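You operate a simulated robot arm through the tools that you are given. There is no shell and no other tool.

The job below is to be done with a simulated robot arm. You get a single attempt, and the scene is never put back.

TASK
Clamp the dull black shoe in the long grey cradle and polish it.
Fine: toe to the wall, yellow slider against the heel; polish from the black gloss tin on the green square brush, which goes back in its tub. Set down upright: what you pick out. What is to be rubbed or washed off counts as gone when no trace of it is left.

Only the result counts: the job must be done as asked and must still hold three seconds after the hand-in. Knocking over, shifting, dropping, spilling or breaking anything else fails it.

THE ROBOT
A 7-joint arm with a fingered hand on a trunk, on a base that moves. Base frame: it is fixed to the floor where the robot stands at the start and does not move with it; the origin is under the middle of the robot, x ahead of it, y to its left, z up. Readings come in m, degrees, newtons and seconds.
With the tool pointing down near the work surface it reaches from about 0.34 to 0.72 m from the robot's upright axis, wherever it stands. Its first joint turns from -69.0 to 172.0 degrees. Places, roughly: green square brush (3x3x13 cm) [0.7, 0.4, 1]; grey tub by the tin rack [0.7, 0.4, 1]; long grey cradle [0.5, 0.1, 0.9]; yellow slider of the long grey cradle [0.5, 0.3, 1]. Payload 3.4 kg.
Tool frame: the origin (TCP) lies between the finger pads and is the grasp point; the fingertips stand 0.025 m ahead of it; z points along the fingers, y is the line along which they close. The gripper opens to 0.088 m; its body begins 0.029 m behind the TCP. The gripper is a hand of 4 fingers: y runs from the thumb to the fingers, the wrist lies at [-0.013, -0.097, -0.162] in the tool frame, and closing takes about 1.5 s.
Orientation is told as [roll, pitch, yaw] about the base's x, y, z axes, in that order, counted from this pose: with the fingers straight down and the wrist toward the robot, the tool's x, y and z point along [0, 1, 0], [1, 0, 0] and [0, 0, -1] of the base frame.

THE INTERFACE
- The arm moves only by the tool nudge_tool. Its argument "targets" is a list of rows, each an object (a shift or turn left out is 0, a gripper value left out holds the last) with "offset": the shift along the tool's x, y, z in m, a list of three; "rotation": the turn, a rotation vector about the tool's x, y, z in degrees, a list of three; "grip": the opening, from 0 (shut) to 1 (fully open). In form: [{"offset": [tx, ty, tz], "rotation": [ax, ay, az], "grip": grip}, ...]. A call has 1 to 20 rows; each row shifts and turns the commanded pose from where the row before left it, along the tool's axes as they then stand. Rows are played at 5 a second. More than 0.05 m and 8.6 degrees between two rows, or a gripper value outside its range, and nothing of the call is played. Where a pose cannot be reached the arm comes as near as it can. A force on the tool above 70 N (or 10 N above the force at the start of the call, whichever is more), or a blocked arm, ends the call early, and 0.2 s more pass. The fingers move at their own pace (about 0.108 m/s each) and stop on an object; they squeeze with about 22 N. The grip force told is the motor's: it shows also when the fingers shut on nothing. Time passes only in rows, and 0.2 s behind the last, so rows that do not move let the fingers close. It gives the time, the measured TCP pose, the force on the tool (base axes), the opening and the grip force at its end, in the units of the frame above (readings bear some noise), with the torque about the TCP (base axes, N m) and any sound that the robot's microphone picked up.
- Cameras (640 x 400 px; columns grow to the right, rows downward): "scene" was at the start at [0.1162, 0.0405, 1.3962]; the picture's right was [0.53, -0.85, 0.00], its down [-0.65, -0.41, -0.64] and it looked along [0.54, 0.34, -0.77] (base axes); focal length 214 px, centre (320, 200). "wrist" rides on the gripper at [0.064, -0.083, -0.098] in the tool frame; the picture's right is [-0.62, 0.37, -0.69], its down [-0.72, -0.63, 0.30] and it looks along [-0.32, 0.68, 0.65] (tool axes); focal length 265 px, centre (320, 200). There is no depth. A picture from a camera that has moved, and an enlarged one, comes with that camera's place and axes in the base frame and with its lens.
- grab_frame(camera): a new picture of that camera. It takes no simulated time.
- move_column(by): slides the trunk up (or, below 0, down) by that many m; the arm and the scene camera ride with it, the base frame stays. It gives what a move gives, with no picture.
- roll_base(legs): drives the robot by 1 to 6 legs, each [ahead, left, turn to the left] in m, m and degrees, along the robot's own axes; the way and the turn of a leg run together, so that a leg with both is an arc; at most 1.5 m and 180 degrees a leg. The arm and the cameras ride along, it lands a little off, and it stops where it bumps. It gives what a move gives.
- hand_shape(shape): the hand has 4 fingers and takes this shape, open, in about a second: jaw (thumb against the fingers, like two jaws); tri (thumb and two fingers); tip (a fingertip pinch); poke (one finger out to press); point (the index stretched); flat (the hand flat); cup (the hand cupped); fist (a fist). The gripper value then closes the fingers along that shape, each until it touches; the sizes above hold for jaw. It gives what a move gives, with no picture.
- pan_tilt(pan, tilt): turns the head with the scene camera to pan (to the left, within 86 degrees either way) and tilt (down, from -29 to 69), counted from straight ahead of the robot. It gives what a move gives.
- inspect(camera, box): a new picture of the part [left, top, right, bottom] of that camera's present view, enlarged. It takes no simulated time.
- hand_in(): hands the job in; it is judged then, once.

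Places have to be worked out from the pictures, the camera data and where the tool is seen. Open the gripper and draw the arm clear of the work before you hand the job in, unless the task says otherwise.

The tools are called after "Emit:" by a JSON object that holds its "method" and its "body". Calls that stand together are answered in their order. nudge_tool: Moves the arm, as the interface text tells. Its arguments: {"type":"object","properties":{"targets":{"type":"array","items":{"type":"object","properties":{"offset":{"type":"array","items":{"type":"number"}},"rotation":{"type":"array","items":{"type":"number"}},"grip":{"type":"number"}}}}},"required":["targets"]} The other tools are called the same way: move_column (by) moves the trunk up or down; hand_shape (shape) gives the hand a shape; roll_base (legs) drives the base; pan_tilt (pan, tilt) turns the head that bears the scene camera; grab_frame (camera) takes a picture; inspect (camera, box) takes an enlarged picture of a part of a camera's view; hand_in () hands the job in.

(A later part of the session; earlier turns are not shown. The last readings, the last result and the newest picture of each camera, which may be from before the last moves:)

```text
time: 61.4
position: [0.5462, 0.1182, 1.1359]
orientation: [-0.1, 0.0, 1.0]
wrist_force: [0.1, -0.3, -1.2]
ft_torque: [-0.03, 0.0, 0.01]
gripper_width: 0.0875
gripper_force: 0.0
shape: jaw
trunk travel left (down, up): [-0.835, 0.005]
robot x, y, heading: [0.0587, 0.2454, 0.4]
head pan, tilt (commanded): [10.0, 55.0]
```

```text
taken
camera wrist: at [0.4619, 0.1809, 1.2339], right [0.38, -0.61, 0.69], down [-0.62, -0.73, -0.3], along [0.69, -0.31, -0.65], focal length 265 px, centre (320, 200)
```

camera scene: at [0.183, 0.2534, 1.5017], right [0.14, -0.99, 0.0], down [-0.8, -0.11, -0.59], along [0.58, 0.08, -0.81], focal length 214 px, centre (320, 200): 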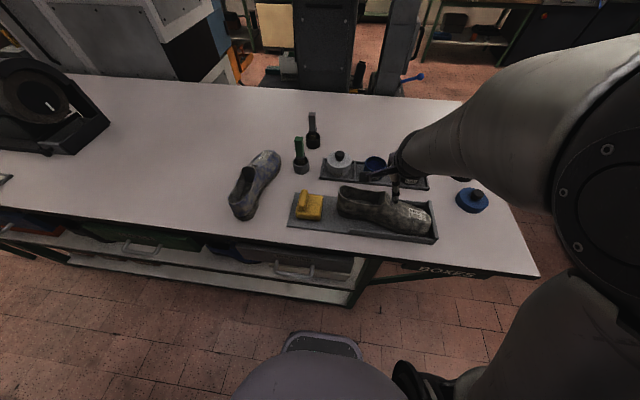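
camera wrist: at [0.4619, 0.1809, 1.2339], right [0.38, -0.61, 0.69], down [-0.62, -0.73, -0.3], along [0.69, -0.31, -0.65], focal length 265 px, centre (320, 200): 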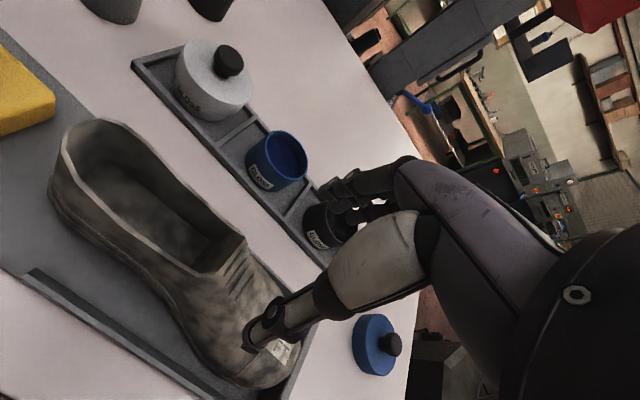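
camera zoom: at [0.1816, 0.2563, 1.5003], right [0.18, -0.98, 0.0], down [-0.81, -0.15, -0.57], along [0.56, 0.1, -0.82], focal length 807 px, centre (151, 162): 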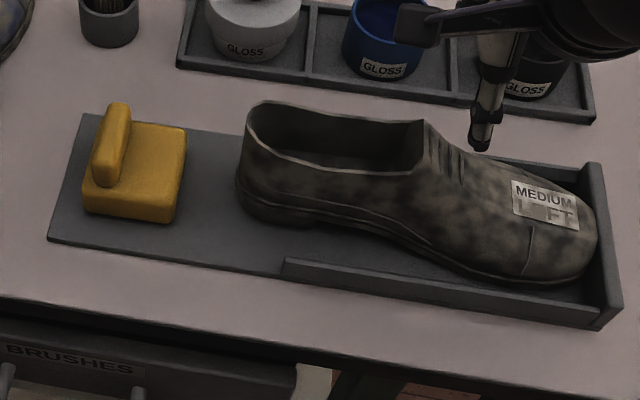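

The shoe now lies straight with its toe at the end wall. Next the slider: its top bar is centred near (0.543, 0.354), top z ≈ 1.015, its face at y ≈ 0.298. I move the hand above it.

Emit:
{"method": "nudge_tool", "body": {"targets": [{"offset": [0.04, -0.001, 0]}, {"offset": [0.04, -0.001, 0]}, {"offset": [0.04, -0.001, 0]}, {"offset": [0.04, -0.001, 0]}, {"offset": [0.04, -0.001, 0]}, {"offset": [0.034, 0, 0.0]}, {}]}}

Emit:
{"method": "grab_frame", "body": {"camera": "wrist"}}

Emit:
{"method": "grab_frame", "body": {"camera": "scene"}}

```text
time: 62.1
position: [0.5425, 0.2005, 1.139]
orientation: [10.9, 2.7, -1.5]
wrist_force: [0.3, -0.2, 0.3]
ft_torque: [0.02, 0.0, -0.04]
gripper_width: 0.0877
gripper_force: 0.1
shape: jaw
trunk travel left (down, up): [-0.835, 0.005]
robot x, y, heading: [0.0592, 0.2435, 0.4]
head pan, tilt (commanded): [10.0, 55.0]
stopped in row 3: the arm was blocked; the commanded pose is now the measured one
```

```text
taken
camera wrist: at [0.4648, 0.2457, 1.2517], right [0.37, -0.75, 0.55], down [-0.67, -0.63, -0.4], along [0.65, -0.21, -0.73], focal length 265 px, centre (320, 200)
```

wrist: 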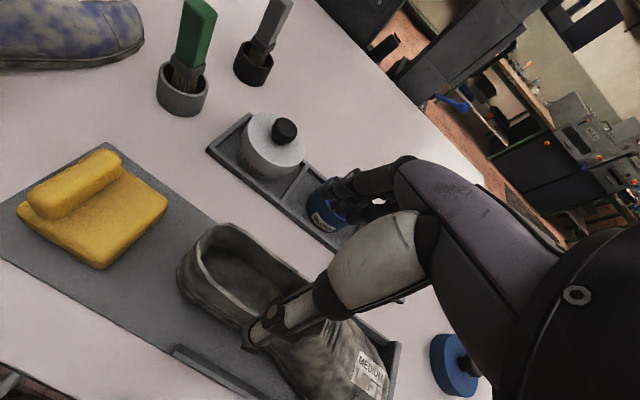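

```text
taken
camera scene: at [0.1791, 0.2579, 1.4988], right [0.21, -0.98, 0.0], down [-0.81, -0.17, -0.56], along [0.54, 0.12, -0.83], focal length 214 px, centre (320, 200)
```

scene: 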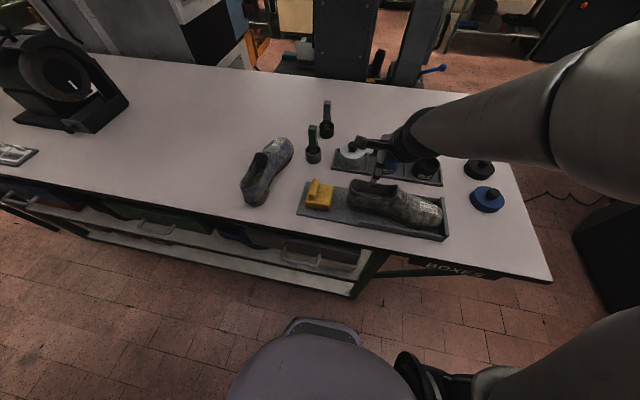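

The arm got blocked near a limit, hand rolled 11°. I undo the roll first, then I'll drive the base left instead.

Emit:
{"method": "nudge_tool", "body": {"targets": [{"offset": [-0.01, 0, 0], "rotation": [0, -4, 0]}, {"offset": [-0.01, 0, 0], "rotation": [0, -4, 0]}, {"offset": [-0.01, 0, 0], "rotation": [-2, -3, 0]}, {}]}}

```text
time: 63.0
position: [0.5434, 0.1662, 1.1372]
orientation: [7.6, 2.2, -3.1]
wrist_force: [0.1, 0.2, 0.2]
ft_torque: [0.01, 0.01, 0.04]
gripper_width: 0.0876
gripper_force: 0.1
shape: jaw
trunk travel left (down, up): [-0.835, 0.005]
robot x, y, heading: [0.0618, 0.2395, 0.5]
head pan, tilt (commanded): [10.0, 55.0]
stopped in row 4: the arm was blocked; the commanded pose is now the measured one
```

Still blocked. I look at the arm itself with the head to see what limits it.

Emit:
{"method": "pan_tilt", "body": {"pan": -35, "tilt": 45}}

Emit:
{"method": "grab_frame", "body": {"camera": "scene"}}

```text
time: 64.2
position: [0.5427, 0.1669, 1.1376]
orientation: [8.1, 2.4, -3.3]
wrist_force: [0.0, 0.4, 0.2]
ft_torque: [0.05, -0.01, 0.0]
gripper_width: 0.0875
gripper_force: 0.1
shape: jaw
trunk travel left (down, up): [-0.835, 0.005]
robot x, y, heading: [0.0592, 0.247, 0.4]
head pan, tilt (commanded): [-35.0, 45.0]
```

```text
taken
camera scene: at [0.1866, 0.2546, 1.5073], right [0.15, -0.99, 0.0], down [-0.75, -0.11, -0.65], along [0.64, 0.09, -0.76], focal length 214 px, centre (320, 200)
```

scene: 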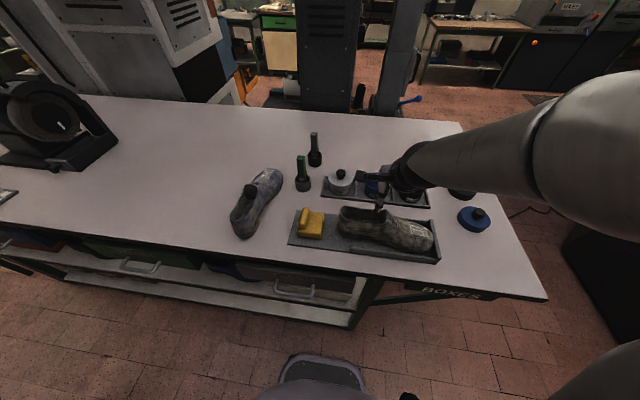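

The head and the upper arm are pressing on each other — that is what blocks the arm. I turn the head back left out of the way and drive the base left so the hand comes above the slider.

Emit:
{"method": "pan_tilt", "body": {"pan": 40, "tilt": 55}}

Emit:
{"method": "roll_base", "body": {"legs": [[0, 0.19, 0]]}}

Emit:
{"method": "nudge_tool", "body": {"targets": [{"offset": [0, 0, 0.02], "rotation": [0, -3, 0]}, {"offset": [0, 0, 0.02], "rotation": [0, -3, 0]}, {"offset": [0, 0, 0.01], "rotation": [-2, -2, 0]}, {}]}}

Emit:
{"method": "grab_frame", "body": {"camera": "scene"}}

Emit:
{"method": "grab_frame", "body": {"camera": "wrist"}}

```text
time: 65.6
position: [0.5424, 0.1669, 1.1364]
orientation: [7.4, 2.4, -3.0]
wrist_force: [-0.1, 0.7, -0.9]
ft_torque: [0.0, -0.01, 0.03]
gripper_width: 0.0877
gripper_force: 0.2
shape: jaw
trunk travel left (down, up): [-0.835, 0.005]
robot x, y, heading: [0.0574, 0.2432, 0.4]
head pan, tilt (commanded): [40.0, 55.0]
```

```text
time: 67.2
position: [0.5411, 0.3586, 1.1363]
orientation: [7.4, 2.3, -3.1]
wrist_force: [0.3, 0.8, 0.3]
ft_torque: [0.0, 0.0, 0.01]
gripper_width: 0.0877
gripper_force: 0.0
shape: jaw
trunk travel left (down, up): [-0.835, 0.005]
robot x, y, heading: [0.0592, 0.436, 0.7]
head pan, tilt (commanded): [40.0, 55.0]
```

```text
time: 68.2
position: [0.5386, 0.3621, 1.0856]
orientation: [0.0, 0.6, -3.4]
wrist_force: [0.4, 0.2, -0.2]
ft_torque: [0.02, -0.02, -0.02]
gripper_width: 0.088
gripper_force: 0.2
shape: jaw
trunk travel left (down, up): [-0.835, 0.005]
robot x, y, heading: [0.0583, 0.4363, 0.2]
head pan, tilt (commanded): [40.0, 55.0]
```

```text
taken
camera scene: at [0.1553, 0.4932, 1.5025], right [0.78, -0.63, 0.0], down [-0.51, -0.62, -0.6], along [0.38, 0.46, -0.8], focal length 214 px, centre (320, 200)
```

scene: 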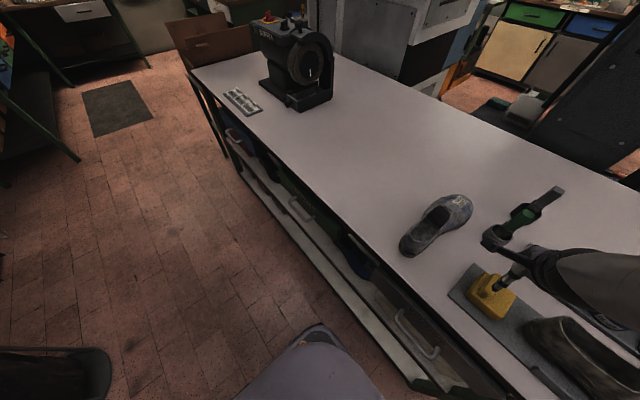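

```text
taken
camera wrist: at [0.4602, 0.431, 1.1853], right [0.34, -0.64, 0.69], down [-0.68, -0.68, -0.3], along [0.66, -0.37, -0.66], focal length 265 px, centre (320, 200)
```

wrist: 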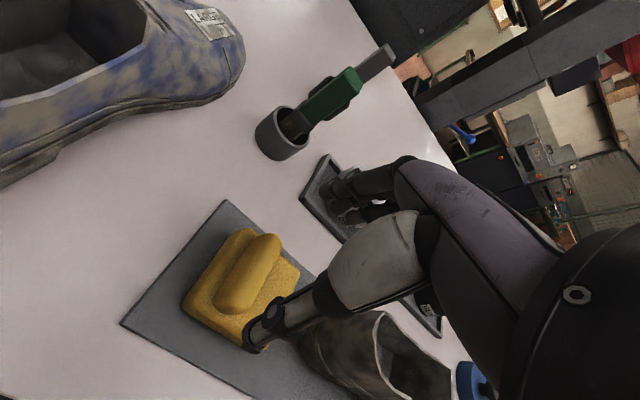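

Free again, hand over the slider's bar (bar from x ≈ 0.508 to 0.563, y ≈ 0.358). I square up and descend to straddle the bar ends.

Emit:
{"method": "nudge_tool", "body": {"targets": [{"offset": [-0.004, -0.001, 0.01], "rotation": [0, 0, -3.4]}, {"offset": [0, 0, 0.02]}, {"offset": [0, 0, 0.02]}, {"offset": [0, 0, 0.02]}, {}]}}

Emit:
{"method": "pan_tilt", "body": {"pan": 10, "tilt": 58}}

Emit:
{"method": "grab_frame", "body": {"camera": "scene"}}

Emit:
{"method": "grab_frame", "body": {"camera": "wrist"}}

```text
time: 69.4
position: [0.5358, 0.3582, 1.0186]
orientation: [-0.6, 0.2, 0.2]
wrist_force: [0.0, 0.1, -0.4]
ft_torque: [0.04, 0.02, -0.02]
gripper_width: 0.0877
gripper_force: 0.1
shape: jaw
trunk travel left (down, up): [-0.835, 0.005]
robot x, y, heading: [0.0544, 0.4368, 0.5]
head pan, tilt (commanded): [40.0, 55.0]
```

```text
time: 70.3
position: [0.5374, 0.3583, 1.0184]
orientation: [-0.6, 0.3, 0.2]
wrist_force: [0.0, 0.0, -0.4]
ft_torque: [-0.01, -0.02, -0.03]
gripper_width: 0.0876
gripper_force: 0.1
shape: jaw
trunk travel left (down, up): [-0.835, 0.005]
robot x, y, heading: [0.0554, 0.4336, 0.3]
head pan, tilt (commanded): [10.0, 58.0]
```

```text
taken
camera scene: at [0.1763, 0.4488, 1.4967], right [0.18, -0.98, 0.0], down [-0.83, -0.15, -0.53], along [0.52, 0.1, -0.85], focal length 214 px, centre (320, 200)
```

scene: 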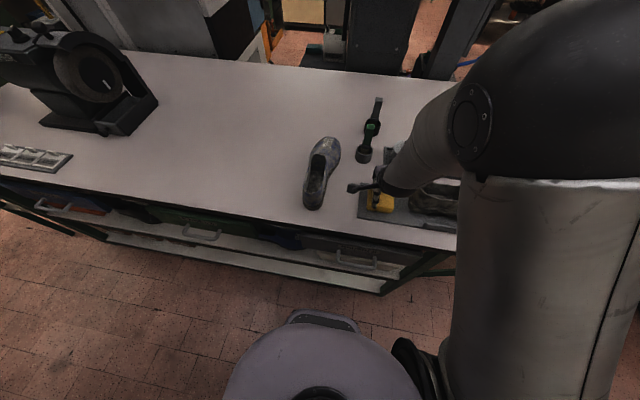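

```text
taken
camera wrist: at [0.4541, 0.4228, 1.1166], right [0.37, -0.61, 0.7], down [-0.63, -0.72, -0.29], along [0.68, -0.33, -0.65], focal length 265 px, centre (320, 200)
```

wrist: 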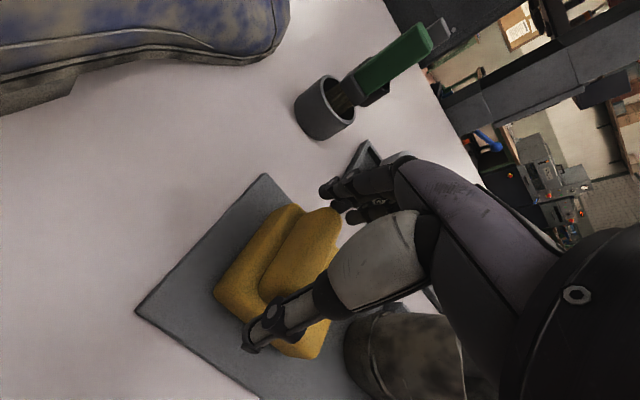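

The jaws straddle the bar ends. I lower 7 mm and close.

Emit:
{"method": "nudge_tool", "body": {"targets": [{"offset": [0, 0, 0.007]}, {"grip": 0}, {}, {}, {}, {}, {}, {}, {}]}}

Emit:
{"method": "grab_frame", "body": {"camera": "wrist"}}

```text
time: 72.3
position: [0.5378, 0.3576, 1.0116]
orientation: [-0.7, 0.3, 0.2]
wrist_force: [-0.1, 0.6, -1.8]
ft_torque: [0.04, 0.07, 0.0]
gripper_width: 0.0608
gripper_force: 21.7
shape: jaw
trunk travel left (down, up): [-0.835, 0.005]
robot x, y, heading: [0.0568, 0.4358, 0.4]
head pan, tilt (commanded): [10.0, 58.0]
```

```text
taken
camera wrist: at [0.4544, 0.4221, 1.1086], right [0.37, -0.61, 0.7], down [-0.63, -0.72, -0.29], along [0.68, -0.33, -0.65], focal length 265 px, centre (320, 200)
```

wrist: 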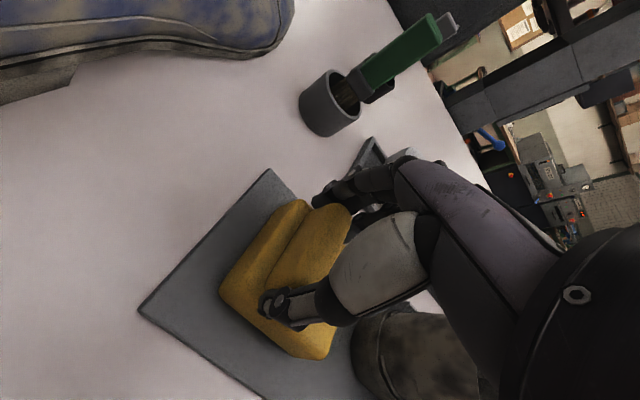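

Gripped the bar (0.061 m). I slide it toward the heel, 3 cm first.

Emit:
{"method": "nudge_tool", "body": {"targets": [{"offset": [-0.005, 0, 0]}, {"offset": [-0.005, 0, 0]}, {"offset": [-0.005, 0, 0]}, {"offset": [-0.005, 0, 0]}, {"offset": [-0.005, 0, 0]}, {"offset": [-0.005, 0, 0]}, {}]}}

Emit:
{"method": "grab_frame", "body": {"camera": "wrist"}}

```text
time: 74.0
position: [0.5375, 0.3291, 1.009]
orientation: [-0.6, 0.3, 0.2]
wrist_force: [0.8, 8.1, 0.3]
ft_torque: [0.12, 0.04, 0.16]
gripper_width: 0.0609
gripper_force: 22.3
shape: jaw
trunk travel left (down, up): [-0.835, 0.005]
robot x, y, heading: [0.0552, 0.4366, 0.4]
head pan, tilt (commanded): [10.0, 58.0]
```

```text
taken
camera wrist: at [0.4543, 0.3945, 1.1084], right [0.37, -0.61, 0.7], down [-0.63, -0.72, -0.29], along [0.68, -0.33, -0.65], focal length 265 px, centre (320, 200)
```

wrist: 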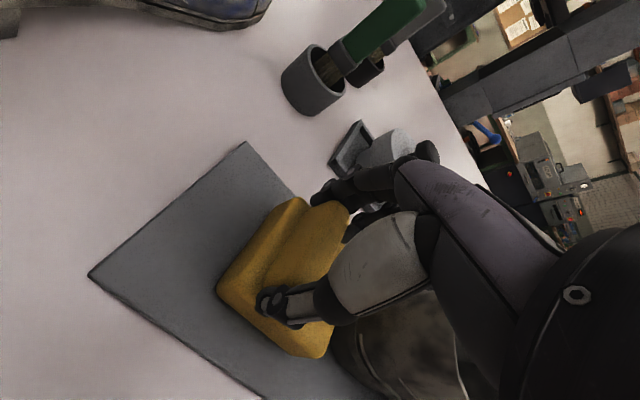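

The slider follows with about 8 N drag. I continue in 3 mm steps and watch for the heel contact.

Emit:
{"method": "nudge_tool", "body": {"targets": [{"offset": [-0.003, 0, 0]}, {"offset": [-0.003, 0, 0]}, {}]}}

Emit:
{"method": "nudge_tool", "body": {"targets": [{"offset": [-0.003, 0, 0]}, {}]}}

```text
time: 74.8
position: [0.5377, 0.3233, 1.011]
orientation: [-0.7, 0.2, 0.2]
wrist_force: [0.6, 8.0, -0.8]
ft_torque: [0.1, 0.01, 0.14]
gripper_width: 0.0607
gripper_force: 22.1
shape: jaw
trunk travel left (down, up): [-0.835, 0.005]
robot x, y, heading: [0.0552, 0.435, 0.5]
head pan, tilt (commanded): [10.0, 58.0]
```

```text
time: 75.3
position: [0.5383, 0.3211, 1.0113]
orientation: [-0.6, 0.3, 0.2]
wrist_force: [-0.2, 7.2, -0.8]
ft_torque: [0.13, 0.01, 0.18]
gripper_width: 0.0607
gripper_force: 22.2
shape: jaw
trunk travel left (down, up): [-0.835, 0.005]
robot x, y, heading: [0.0558, 0.4326, 0.3]
head pan, tilt (commanded): [10.0, 58.0]
```

Emit:
{"method": "nudge_tool", "body": {"targets": [{"offset": [-0.002, 0, 0]}, {"offset": [-0.002, 0, 0]}, {}]}}

Emit:
{"method": "inspect", "body": {"camera": "wrist", "box": [200, 180, 480, 400]}}

Emit:
{"method": "inspect", "body": {"camera": "scene", "box": [340, 140, 480, 250]}}

```text
time: 76.2
position: [0.5378, 0.3155, 1.0107]
orientation: [-0.7, 0.3, 0.2]
wrist_force: [0.0, 8.1, -3.1]
ft_torque: [0.12, 0.02, 0.15]
gripper_width: 0.0609
gripper_force: 21.8
shape: jaw
trunk travel left (down, up): [-0.835, 0.005]
robot x, y, heading: [0.0596, 0.4368, 0.6]
head pan, tilt (commanded): [10.0, 58.0]
```

```text
1.82 times, centred on (340, 290) of wrist
camera zoom: at [0.4546, 0.3807, 1.1088], right [0.38, -0.61, 0.7], down [-0.63, -0.72, -0.29], along [0.68, -0.33, -0.65], focal length 483 px, centre (284, 36)
```

zoom: 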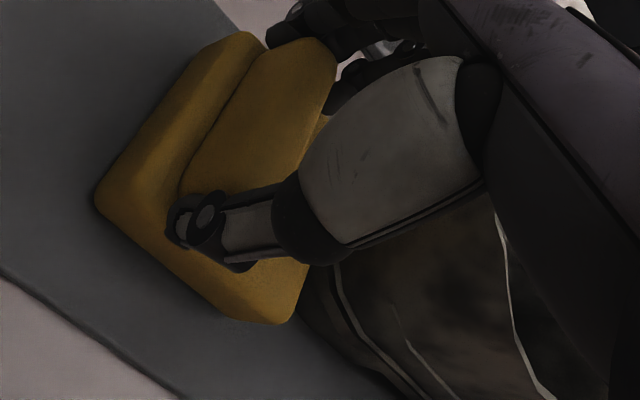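

```text
3.64 times, centred on (410, 195) of scene
camera zoom: at [0.1769, 0.451, 1.4966], right [0.18, -0.98, 0.0], down [-0.83, -0.15, -0.53], along [0.52, 0.09, -0.85], focal length 780 px, centre (-7, 218)
```

zoom: 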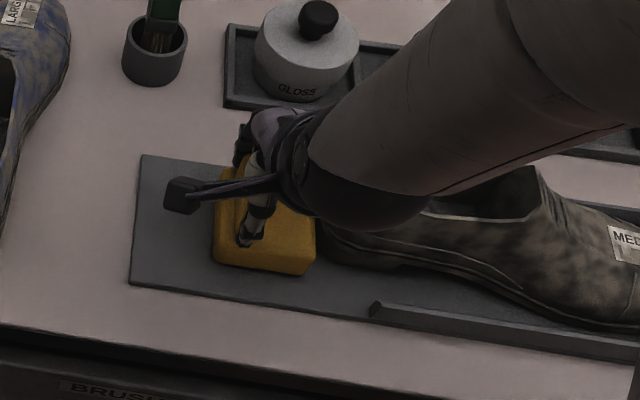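

Nearly at the heel. I continue in 2 mm steps.

Emit:
{"method": "nudge_tool", "body": {"targets": [{"offset": [-0.002, 0, 0]}, {}]}}

Emit:
{"method": "nudge_tool", "body": {"targets": [{"offset": [-0.002, 0, 0]}, {}]}}

Emit:
{"method": "nudge_tool", "body": {"targets": [{"offset": [-0.002, 0, 0]}, {}]}}

```text
time: 76.8
position: [0.5384, 0.3124, 1.0114]
orientation: [-0.8, 0.4, 0.2]
wrist_force: [0.0, 7.8, -4.7]
ft_torque: [0.14, 0.01, 0.11]
gripper_width: 0.0606
gripper_force: 22.2
shape: jaw
trunk travel left (down, up): [-0.835, 0.005]
robot x, y, heading: [0.0554, 0.4373, 0.2]
head pan, tilt (commanded): [10.0, 58.0]
```

```text
time: 77.3
position: [0.5376, 0.3125, 1.011]
orientation: [-0.7, 0.4, 0.3]
wrist_force: [1.2, 8.4, -4.6]
ft_torque: [0.12, 0.0, 0.19]
gripper_width: 0.0609
gripper_force: 21.9
shape: jaw
trunk travel left (down, up): [-0.835, 0.005]
robot x, y, heading: [0.0579, 0.4323, 0.5]
head pan, tilt (commanded): [10.0, 58.0]
```

```text
time: 78.0
position: [0.5379, 0.3106, 1.0104]
orientation: [-0.7, 0.4, 0.3]
wrist_force: [0.1, 10.4, -6.9]
ft_torque: [0.14, 0.05, 0.23]
gripper_width: 0.0609
gripper_force: 21.8
shape: jaw
trunk travel left (down, up): [-0.835, 0.005]
robot x, y, heading: [0.0576, 0.4369, 0.3]
head pan, tilt (commanded): [10.0, 58.0]
```

Force begins to rise (10.4 N). I continue carefully.

Emit:
{"method": "nudge_tool", "body": {"targets": [{"offset": [-0.002, 0, 0]}, {}]}}

Emit:
{"method": "nudge_tool", "body": {"targets": [{"offset": [-0.002, 0, 0]}, {}]}}

```text
time: 78.5
position: [0.5374, 0.3103, 1.0097]
orientation: [-0.7, 0.5, 0.3]
wrist_force: [-0.5, 14.7, -4.5]
ft_torque: [0.25, 0.03, 0.29]
gripper_width: 0.0609
gripper_force: 22.2
shape: jaw
trunk travel left (down, up): [-0.835, 0.005]
robot x, y, heading: [0.0579, 0.4394, 0.4]
head pan, tilt (commanded): [10.0, 58.0]
```

```text
time: 79.2
position: [0.5389, 0.3084, 1.0101]
orientation: [-0.8, 0.3, 0.3]
wrist_force: [-0.7, 16.6, -1.3]
ft_torque: [0.25, 0.04, 0.28]
gripper_width: 0.0606
gripper_force: 21.9
shape: jaw
trunk travel left (down, up): [-0.835, 0.005]
robot x, y, heading: [0.0571, 0.4376, 0.5]
head pan, tilt (commanded): [10.0, 58.0]
```

Emit:
{"method": "nudge_tool", "body": {"targets": [{"offset": [-0.002, 0, 0]}, {"offset": [-0.002, 0, 0]}, {}]}}

Emit:
{"method": "inspect", "body": {"camera": "scene", "box": [340, 140, 480, 250]}}

Emit:
{"method": "inspect", "body": {"camera": "wrist", "box": [200, 180, 480, 400]}}

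```text
time: 80.0
position: [0.5367, 0.304, 1.0112]
orientation: [-0.8, 0.4, 0.2]
wrist_force: [-5.0, 14.4, -0.5]
ft_torque: [0.22, 0.15, 0.08]
gripper_width: 0.0556
gripper_force: 22.4
shape: jaw
trunk travel left (down, up): [-0.835, 0.005]
robot x, y, heading: [0.0594, 0.4377, 0.5]
head pan, tilt (commanded): [10.0, 58.0]
```

```text
3.64 times, centred on (410, 195) of scene
camera zoom: at [0.1751, 0.4536, 1.4967], right [0.18, -0.98, 0.0], down [-0.83, -0.15, -0.53], along [0.52, 0.09, -0.85], focal length 780 px, centre (-7, 218)
```

zoom: 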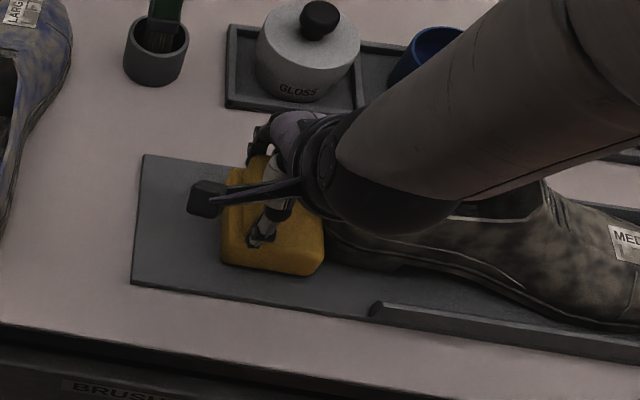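

```text
1.82 times, centred on (340, 290) of wrist
camera zoom: at [0.4534, 0.369, 1.1086], right [0.37, -0.61, 0.7], down [-0.63, -0.72, -0.29], along [0.68, -0.33, -0.65], focal length 483 px, centre (284, 36)
```

zoom: 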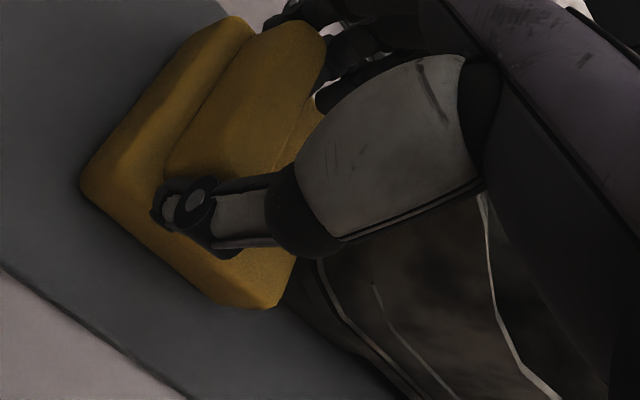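

The grip began slipping along the bar at ~16 N: the slider is tight against the heel. I release, lift straight up and check.

Emit:
{"method": "nudge_tool", "body": {"targets": [{"offset": [0.002, 0, 0]}, {"grip": 1.0}, {}, {}, {}, {}]}}

Emit:
{"method": "nudge_tool", "body": {"targets": [{"offset": [0, 0, -0.01]}, {"offset": [0, 0, -0.02]}, {"offset": [0, 0, -0.025]}, {"offset": [0, 0, -0.025]}, {"offset": [0, 0, -0.02]}, {}]}}

Emit:
{"method": "grab_frame", "body": {"camera": "wrist"}}

Emit:
{"method": "inspect", "body": {"camera": "scene", "box": [340, 140, 500, 260]}}

```text
time: 81.3
position: [0.538, 0.3017, 1.0095]
orientation: [-0.7, 0.2, 0.2]
wrist_force: [-0.2, 0.1, -0.1]
ft_torque: [0.0, 0.0, 0.0]
gripper_width: 0.0879
gripper_force: 0.0
shape: jaw
trunk travel left (down, up): [-0.835, 0.005]
robot x, y, heading: [0.0598, 0.4386, 0.5]
head pan, tilt (commanded): [10.0, 58.0]
```

```text
time: 82.8
position: [0.5375, 0.3058, 1.1119]
orientation: [-0.6, 0.3, 0.2]
wrist_force: [0.2, 0.2, 0.3]
ft_torque: [0.01, 0.01, 0.02]
gripper_width: 0.0878
gripper_force: 0.0
shape: jaw
trunk travel left (down, up): [-0.835, 0.005]
robot x, y, heading: [0.0556, 0.4344, 0.4]
head pan, tilt (commanded): [10.0, 58.0]
```

```text
taken
camera wrist: at [0.4542, 0.3701, 1.2095], right [0.38, -0.61, 0.7], down [-0.63, -0.72, -0.29], along [0.68, -0.33, -0.65], focal length 265 px, centre (320, 200)
```

wrist: 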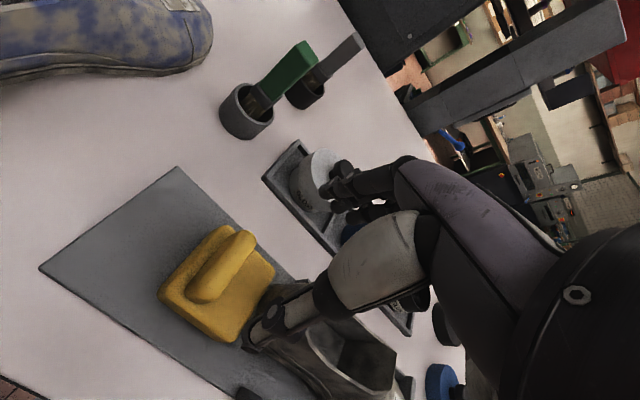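

```text
3.33 times, centred on (420, 200) of scene
camera zoom: at [0.1769, 0.4486, 1.4966], right [0.18, -0.98, 0.0], down [-0.83, -0.15, -0.53], along [0.52, 0.1, -0.85], focal length 715 px, centre (-13, 200)
```

zoom: 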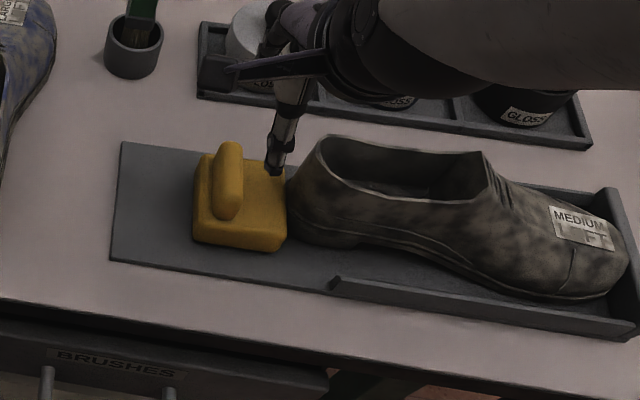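

The slider is tight against the heel, toe at the wall: clamped. Next the green brush near (0.715, 0.395); I drive 5 cm ahead for reach and look at it with the wrist camera.

Emit:
{"method": "nudge_tool", "body": {"targets": [{"offset": [0, 0, -0.025]}, {}]}}

Emit:
{"method": "roll_base", "body": {"legs": [[0.05, 0, 0]]}}

Emit:
{"method": "grab_frame", "body": {"camera": "wrist"}}

Emit:
{"method": "grab_frame", "body": {"camera": "scene"}}

```text
time: 83.3
position: [0.5374, 0.3039, 1.1351]
orientation: [-0.6, 0.5, 0.2]
wrist_force: [-0.1, 0.4, 0.3]
ft_torque: [0.03, -0.01, -0.01]
gripper_width: 0.0878
gripper_force: 0.1
shape: jaw
trunk travel left (down, up): [-0.835, 0.005]
robot x, y, heading: [0.0566, 0.4385, 0.0]
head pan, tilt (commanded): [10.0, 58.0]
```

```text
time: 84.3
position: [0.5869, 0.3046, 1.1356]
orientation: [-0.6, 0.3, 0.2]
wrist_force: [0.2, -0.6, 1.3]
ft_torque: [0.01, -0.01, 0.01]
gripper_width: 0.0879
gripper_force: 0.1
shape: jaw
trunk travel left (down, up): [-0.835, 0.005]
robot x, y, heading: [0.1089, 0.438, 0.6]
head pan, tilt (commanded): [10.0, 58.0]
```

```text
taken
camera wrist: at [0.503, 0.3693, 1.2334], right [0.37, -0.61, 0.7], down [-0.63, -0.72, -0.29], along [0.68, -0.33, -0.65], focal length 265 px, centre (320, 200)
```

wrist: 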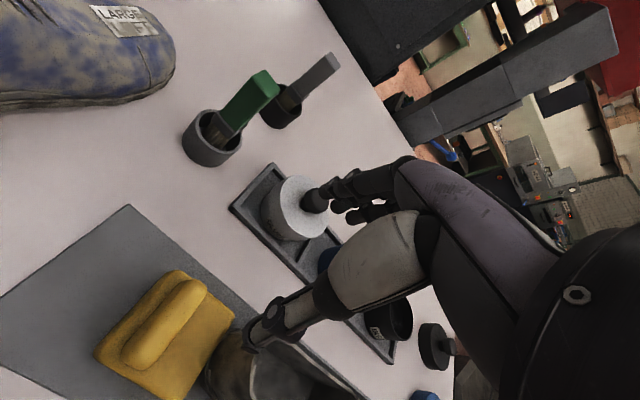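

```text
taken
camera scene: at [0.2256, 0.4491, 1.4967], right [0.18, -0.98, 0.0], down [-0.83, -0.15, -0.53], along [0.52, 0.1, -0.85], focal length 214 px, centre (320, 200)
```

scene: 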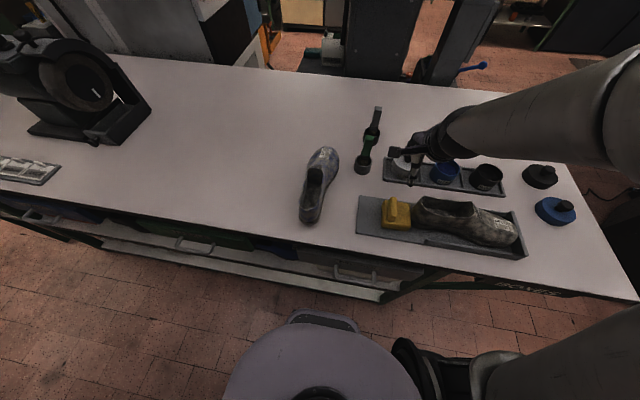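

I zoom on the green brush in both views.

Emit:
{"method": "inspect", "body": {"camera": "wrist", "box": [160, 40, 360, 180]}}

Emit:
{"method": "inspect", "body": {"camera": "scene", "box": [320, 90, 440, 190]}}

```text
2.86 times, centred on (260, 110) of wrist
camera zoom: at [0.503, 0.3693, 1.2334], right [0.37, -0.61, 0.7], down [-0.63, -0.72, -0.29], along [0.68, -0.33, -0.65], focal length 758 px, centre (491, 457)
```

zoom: 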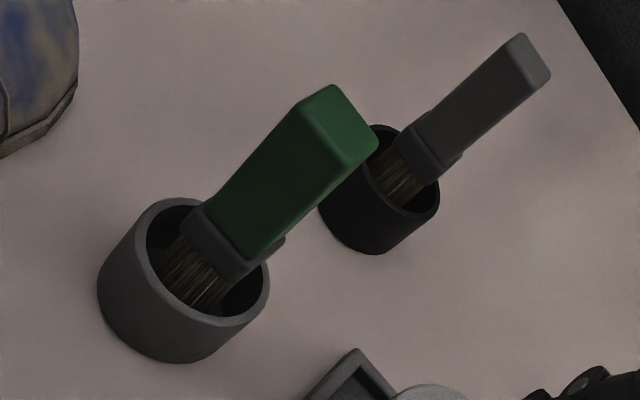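

```text
4.00 times, centred on (380, 140) of scene
camera zoom: at [0.2256, 0.4491, 1.4967], right [0.18, -0.98, 0.0], down [-0.83, -0.15, -0.53], along [0.52, 0.1, -0.85], focal length 858 px, centre (80, 440)
```

zoom: 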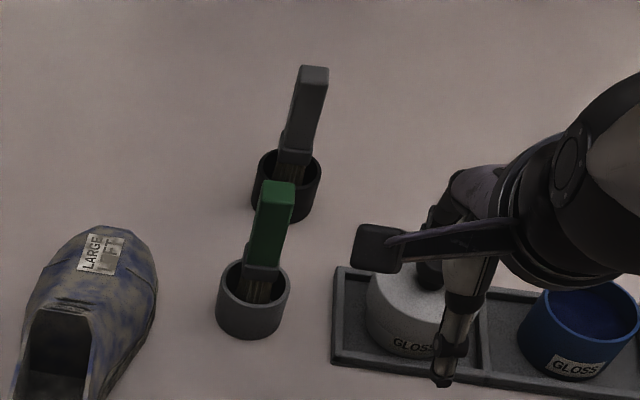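

Both views agree: the brush stands upright at about (0.717, 0.396), top z ≈ 1.075, its faces aligned with the axes. I move above it.

Emit:
{"method": "nudge_tool", "body": {"targets": [{"offset": [0.0229, 0.0325, 0]}, {"offset": [0.0229, 0.0325, 0]}, {"offset": [0.0229, 0.0325, 0]}, {"offset": [0.0229, 0.0325, 0]}, {}]}}

Emit:
{"method": "grab_frame", "body": {"camera": "wrist"}}

Emit:
{"method": "inspect", "body": {"camera": "scene", "box": [320, 60, 480, 190]}}

```text
time: 85.5
position: [0.7177, 0.3949, 1.1326]
orientation: [-0.6, 0.4, 0.2]
wrist_force: [0.2, 0.5, -0.1]
ft_torque: [0.03, 0.01, 0.01]
gripper_width: 0.0877
gripper_force: 0.1
shape: jaw
trunk travel left (down, up): [-0.835, 0.005]
robot x, y, heading: [0.1065, 0.4378, 0.4]
head pan, tilt (commanded): [10.0, 58.0]
```

```text
taken
camera wrist: at [0.633, 0.461, 1.2304], right [0.37, -0.61, 0.7], down [-0.63, -0.72, -0.29], along [0.68, -0.33, -0.65], focal length 265 px, centre (320, 200)
```

wrist: 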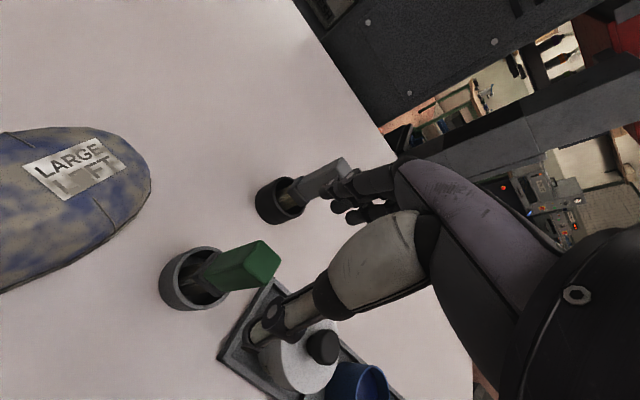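

```text
3.08 times, centred on (400, 125) of scene
camera zoom: at [0.2252, 0.4481, 1.4968], right [0.18, -0.98, 0.0], down [-0.83, -0.15, -0.53], along [0.52, 0.1, -0.85], focal length 660 px, centre (74, 431)
```

zoom: 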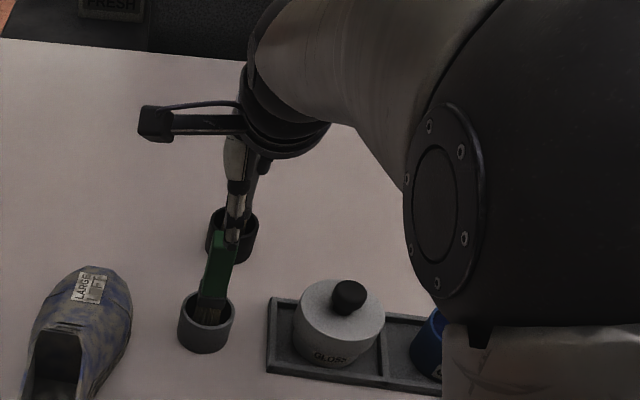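

The handle's top centre computes to (0.715, 0.395), right under the hand. I descend around it.

Emit:
{"method": "nudge_tool", "body": {"targets": [{"offset": [0, -0.002, 0.02]}, {"offset": [0, 0, 0.02]}, {"offset": [0, 0, 0.02]}, {"offset": [0, 0, 0.018]}, {}]}}

Emit:
{"method": "grab_frame", "body": {"camera": "wrist"}}

Emit:
{"method": "inspect", "body": {"camera": "scene", "box": [320, 60, 480, 190]}}

```text
time: 86.7
position: [0.7139, 0.3948, 1.0554]
orientation: [-0.6, 0.4, 0.1]
wrist_force: [-0.8, 0.5, 0.1]
ft_torque: [0.01, -0.01, 0.02]
gripper_width: 0.0875
gripper_force: 0.0
shape: jaw
trunk travel left (down, up): [-0.835, 0.005]
robot x, y, heading: [0.1074, 0.4359, 0.3]
head pan, tilt (commanded): [10.0, 58.0]
```

```text
taken
camera wrist: at [0.6308, 0.4591, 1.1531], right [0.37, -0.61, 0.7], down [-0.63, -0.72, -0.29], along [0.68, -0.33, -0.65], focal length 265 px, centre (320, 200)
```

wrist: 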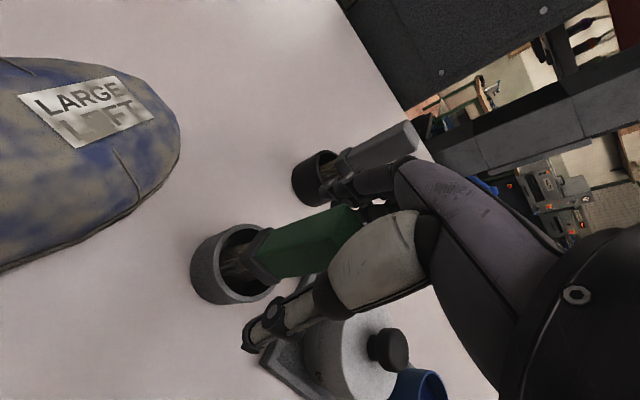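

```text
3.08 times, centred on (400, 125) of scene
camera zoom: at [0.226, 0.449, 1.4967], right [0.18, -0.98, 0.0], down [-0.83, -0.15, -0.53], along [0.52, 0.1, -0.85], focal length 660 px, centre (74, 431)
```

zoom: 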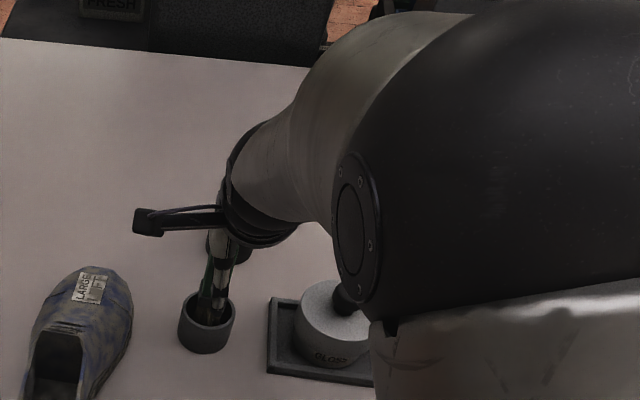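

The handle sits between thumb and fingers without contact. I close the grip.

Emit:
{"method": "nudge_tool", "body": {"targets": [{"grip": 0}, {}, {}, {}, {}, {}, {}, {}, {}, {}]}}

Emit:
{"method": "grab_frame", "body": {"camera": "wrist"}}

```text
time: 88.9
position: [0.7142, 0.3941, 1.0535]
orientation: [-0.6, 0.3, 0.2]
wrist_force: [-1.0, 0.5, -0.8]
ft_torque: [-0.03, 0.0, 0.02]
gripper_width: 0.0233
gripper_force: 22.1
shape: jaw
trunk travel left (down, up): [-0.835, 0.005]
robot x, y, heading: [0.109, 0.4375, 0.3]
head pan, tilt (commanded): [10.0, 58.0]
```

```text
taken
camera wrist: at [0.6311, 0.459, 1.1531], right [0.37, -0.61, 0.7], down [-0.63, -0.72, -0.29], along [0.68, -0.33, -0.65], focal length 265 px, centre (320, 200)
```

wrist: 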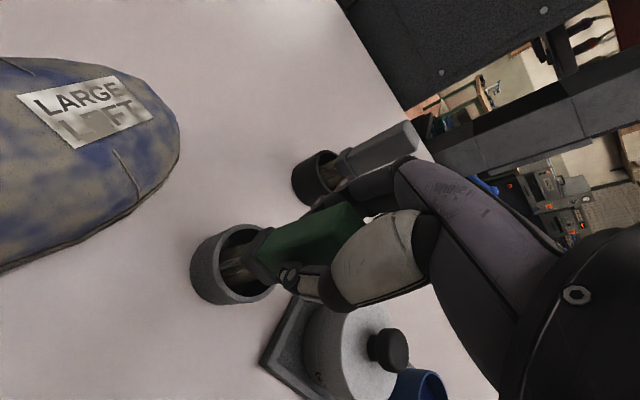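

Brush gripped at 0.023 m. I lift it straight out of the tub.

Emit:
{"method": "nudge_tool", "body": {"targets": [{"offset": [0, 0, -0.01]}, {"offset": [0, 0, -0.015]}, {"offset": [0, 0, -0.015]}, {"offset": [0, 0, -0.02]}, {"offset": [0, 0, -0.02]}, {}]}}

Emit:
{"method": "grab_frame", "body": {"camera": "wrist"}}

Emit:
{"method": "grab_frame", "body": {"camera": "scene"}}

```text
time: 90.3
position: [0.7156, 0.3973, 1.1344]
orientation: [-0.6, 0.3, 0.3]
wrist_force: [-0.3, 0.4, -0.4]
ft_torque: [0.04, -0.02, -0.01]
gripper_width: 0.0237
gripper_force: 21.6
shape: jaw
trunk travel left (down, up): [-0.835, 0.005]
robot x, y, heading: [0.1076, 0.4361, 0.3]
head pan, tilt (commanded): [10.0, 58.0]
```

```text
taken
camera wrist: at [0.632, 0.4617, 1.2337], right [0.38, -0.61, 0.7], down [-0.63, -0.72, -0.29], along [0.68, -0.33, -0.65], focal length 265 px, centre (320, 200)
```

wrist: 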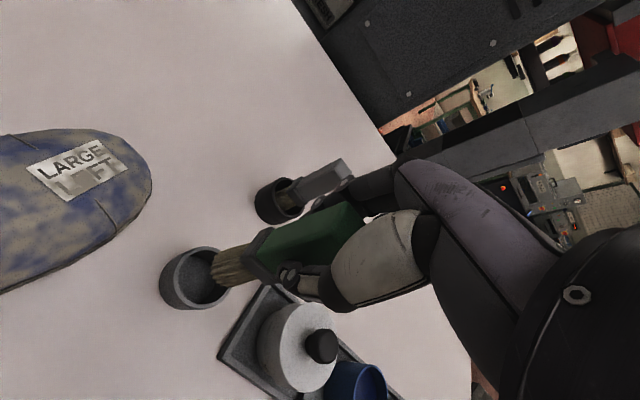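

```text
taken
camera scene: at [0.2269, 0.449, 1.4966], right [0.18, -0.98, 0.0], down [-0.83, -0.15, -0.53], along [0.52, 0.1, -0.85], focal length 214 px, centre (320, 200)
```

scene: 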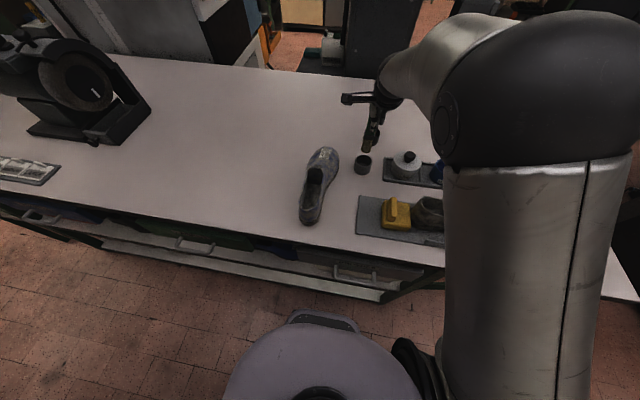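

The brush is out, bristle end about 0.11 m below the TCP. To carry it past the white tin's knob (top ≈ 1.025) I first draw back to x ≈ 0.635, between cradle and tin rack, then drive the base right.

Emit:
{"method": "nudge_tool", "body": {"targets": [{"offset": [0, -0.04, 0]}, {"offset": [0, -0.04, -0.005]}, {"offset": [0, 0, -0.01]}, {}]}}

Emit:
{"method": "roll_base", "body": {"legs": [[0, -0.35, 0]]}}

Emit:
{"method": "grab_frame", "body": {"camera": "wrist"}}

Emit:
{"method": "grab_frame", "body": {"camera": "scene"}}

```text
time: 91.3
position: [0.636, 0.3936, 1.151]
orientation: [-0.6, 0.3, 0.2]
wrist_force: [0.6, -0.7, -0.8]
ft_torque: [-0.03, -0.03, 0.01]
gripper_width: 0.0234
gripper_force: 21.7
shape: jaw
trunk travel left (down, up): [-0.835, 0.005]
robot x, y, heading: [0.1101, 0.4327, 0.3]
head pan, tilt (commanded): [10.0, 58.0]
```

```text
time: 93.6
position: [0.6389, 0.0418, 1.1502]
orientation: [-0.6, 0.3, 0.4]
wrist_force: [0.9, 0.5, 0.0]
ft_torque: [0.03, 0.03, 0.0]
gripper_width: 0.0234
gripper_force: 22.1
shape: jaw
trunk travel left (down, up): [-0.835, 0.005]
robot x, y, heading: [0.1122, 0.0795, 0.4]
head pan, tilt (commanded): [10.0, 58.0]
```

```text
taken
camera wrist: at [0.5553, 0.1051, 1.2484], right [0.38, -0.61, 0.7], down [-0.63, -0.72, -0.29], along [0.68, -0.33, -0.65], focal length 265 px, centre (320, 200)
```

wrist: 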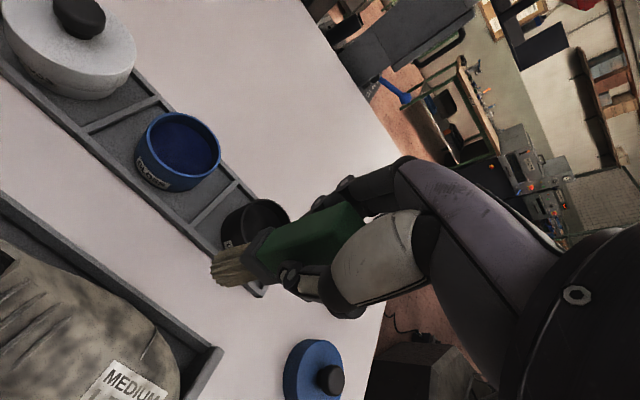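

```text
taken
camera scene: at [0.2293, 0.0948, 1.4967], right [0.18, -0.98, 0.0], down [-0.83, -0.16, -0.53], along [0.52, 0.1, -0.85], focal length 214 px, centre (320, 200)
```

scene: 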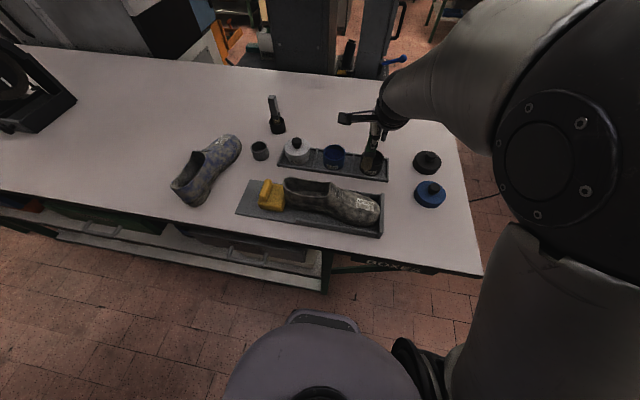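

The black tin is just beyond the brush. I zoom in to fix its centre and rim.

Emit:
{"method": "inspect", "body": {"camera": "scene", "box": [270, 110, 400, 200]}}

Emit:
{"method": "inspect", "body": {"camera": "wrist", "box": [120, 80, 360, 330]}}

```text
4.44 times, centred on (335, 155) of scene
camera zoom: at [0.2293, 0.0948, 1.4967], right [0.18, -0.98, 0.0], down [-0.83, -0.16, -0.53], along [0.52, 0.1, -0.85], focal length 953 px, centre (253, 400)
```

zoom: 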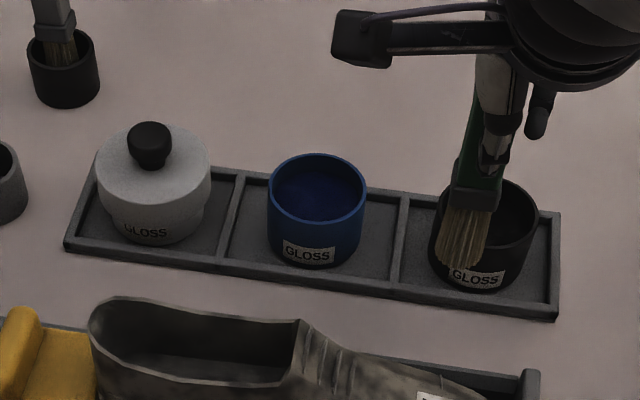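

```text
1.60 times, centred on (240, 205) of wrist
camera zoom: at [0.5553, 0.1051, 1.2484], right [0.38, -0.61, 0.7], down [-0.63, -0.72, -0.29], along [0.68, -0.33, -0.65], focal length 425 px, centre (448, 192)
```

zoom: 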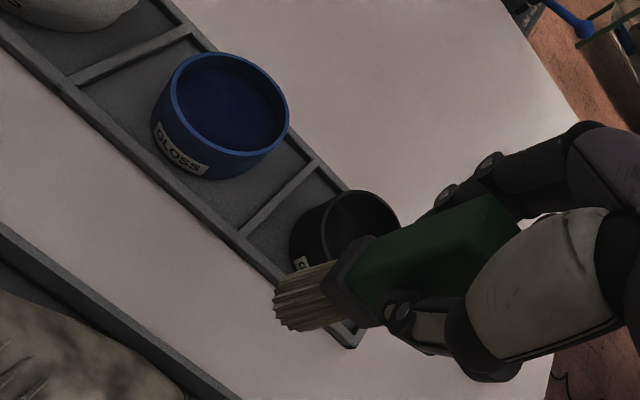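

The black tin's rim centre is at about (0.729, 0.020), rim z ≈ 0.985, radius 0.036. I move the brush over it and look.

Emit:
{"method": "nudge_tool", "body": {"targets": [{"offset": [-0.0073, 0.03, 0]}, {"offset": [-0.0073, 0.03, 0]}, {"offset": [-0.0073, 0.03, 0]}, {}]}}

Emit:
{"method": "inspect", "body": {"camera": "scene", "box": [270, 80, 420, 200]}}

Emit:
{"method": "grab_frame", "body": {"camera": "wrist"}}

```text
time: 94.6
position: [0.7283, 0.0203, 1.1507]
orientation: [-0.5, 0.3, 0.4]
wrist_force: [-0.4, -1.0, -0.2]
ft_torque: [0.03, -0.01, 0.04]
gripper_width: 0.0233
gripper_force: 22.3
shape: jaw
trunk travel left (down, up): [-0.835, 0.005]
robot x, y, heading: [0.1083, 0.0821, 0.6]
head pan, tilt (commanded): [10.0, 58.0]
```

```text
3.33 times, centred on (345, 140) of scene
camera zoom: at [0.2285, 0.0951, 1.4967], right [0.18, -0.98, 0.0], down [-0.83, -0.16, -0.53], along [0.52, 0.1, -0.85], focal length 715 px, centre (237, 400)
```

zoom: 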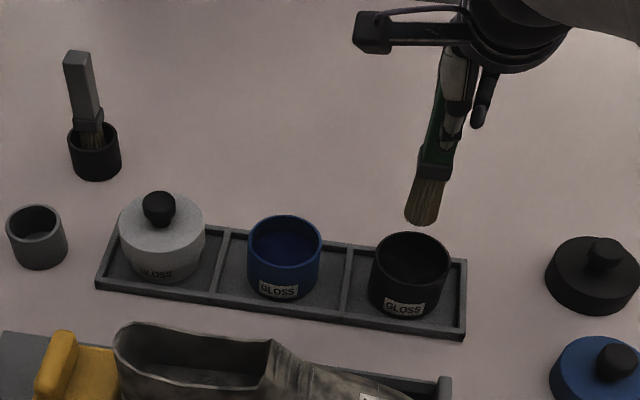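

```text
taken
camera wrist: at [0.6456, 0.0851, 1.2493], right [0.38, -0.61, 0.7], down [-0.63, -0.72, -0.29], along [0.68, -0.33, -0.65], focal length 265 px, centre (320, 200)
```

wrist: 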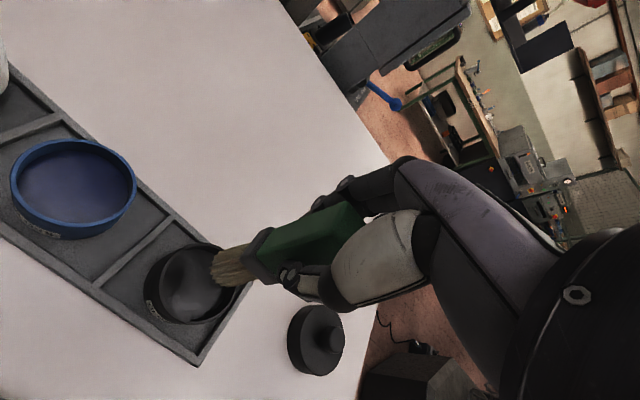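

Tin centre refines to (0.7235, 0.017); the brush end hangs right under the TCP. I adjust and lower the bristles into the tin.

Emit:
{"method": "nudge_tool", "body": {"targets": [{"offset": [-0.003, -0.004, 0.01]}, {"offset": [0, 0, 0.02]}, {"offset": [0, 0, 0.02]}, {"offset": [0, 0, 0.015]}, {}]}}

Emit:
{"method": "inspect", "body": {"camera": "scene", "box": [270, 80, 420, 200]}}

Emit:
{"method": "grab_frame", "body": {"camera": "wrist"}}

```text
time: 95.8
position: [0.7247, 0.0155, 1.0862]
orientation: [-0.7, 0.2, 0.4]
wrist_force: [0.3, -0.5, 4.9]
ft_torque: [0.0, 0.0, -0.03]
gripper_width: 0.0235
gripper_force: 22.0
shape: jaw
trunk travel left (down, up): [-0.835, 0.005]
robot x, y, heading: [0.1112, 0.082, 0.6]
head pan, tilt (commanded): [10.0, 58.0]
```

```text
3.33 times, centred on (345, 140) of scene
camera zoom: at [0.2283, 0.0946, 1.4968], right [0.18, -0.98, 0.0], down [-0.83, -0.16, -0.53], along [0.52, 0.1, -0.85], focal length 715 px, centre (237, 400)
```

zoom: 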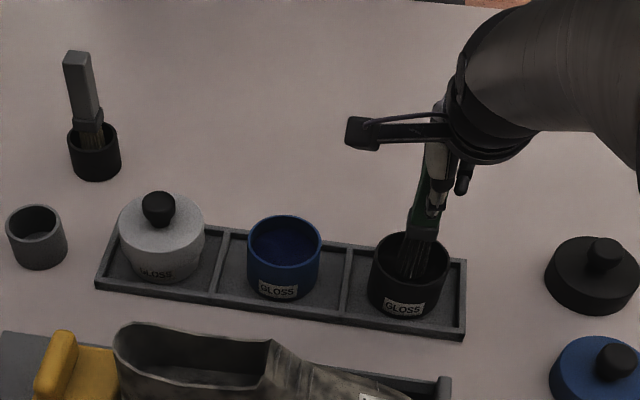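

```text
taken
camera wrist: at [0.6412, 0.0803, 1.1841], right [0.38, -0.61, 0.7], down [-0.63, -0.72, -0.29], along [0.68, -0.33, -0.65], focal length 265 px, centre (320, 200)
```

wrist: 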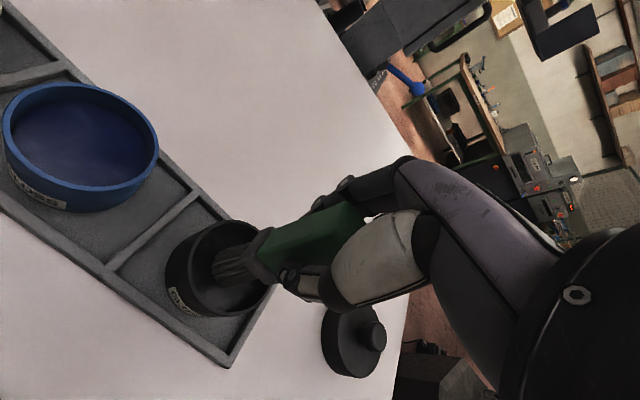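

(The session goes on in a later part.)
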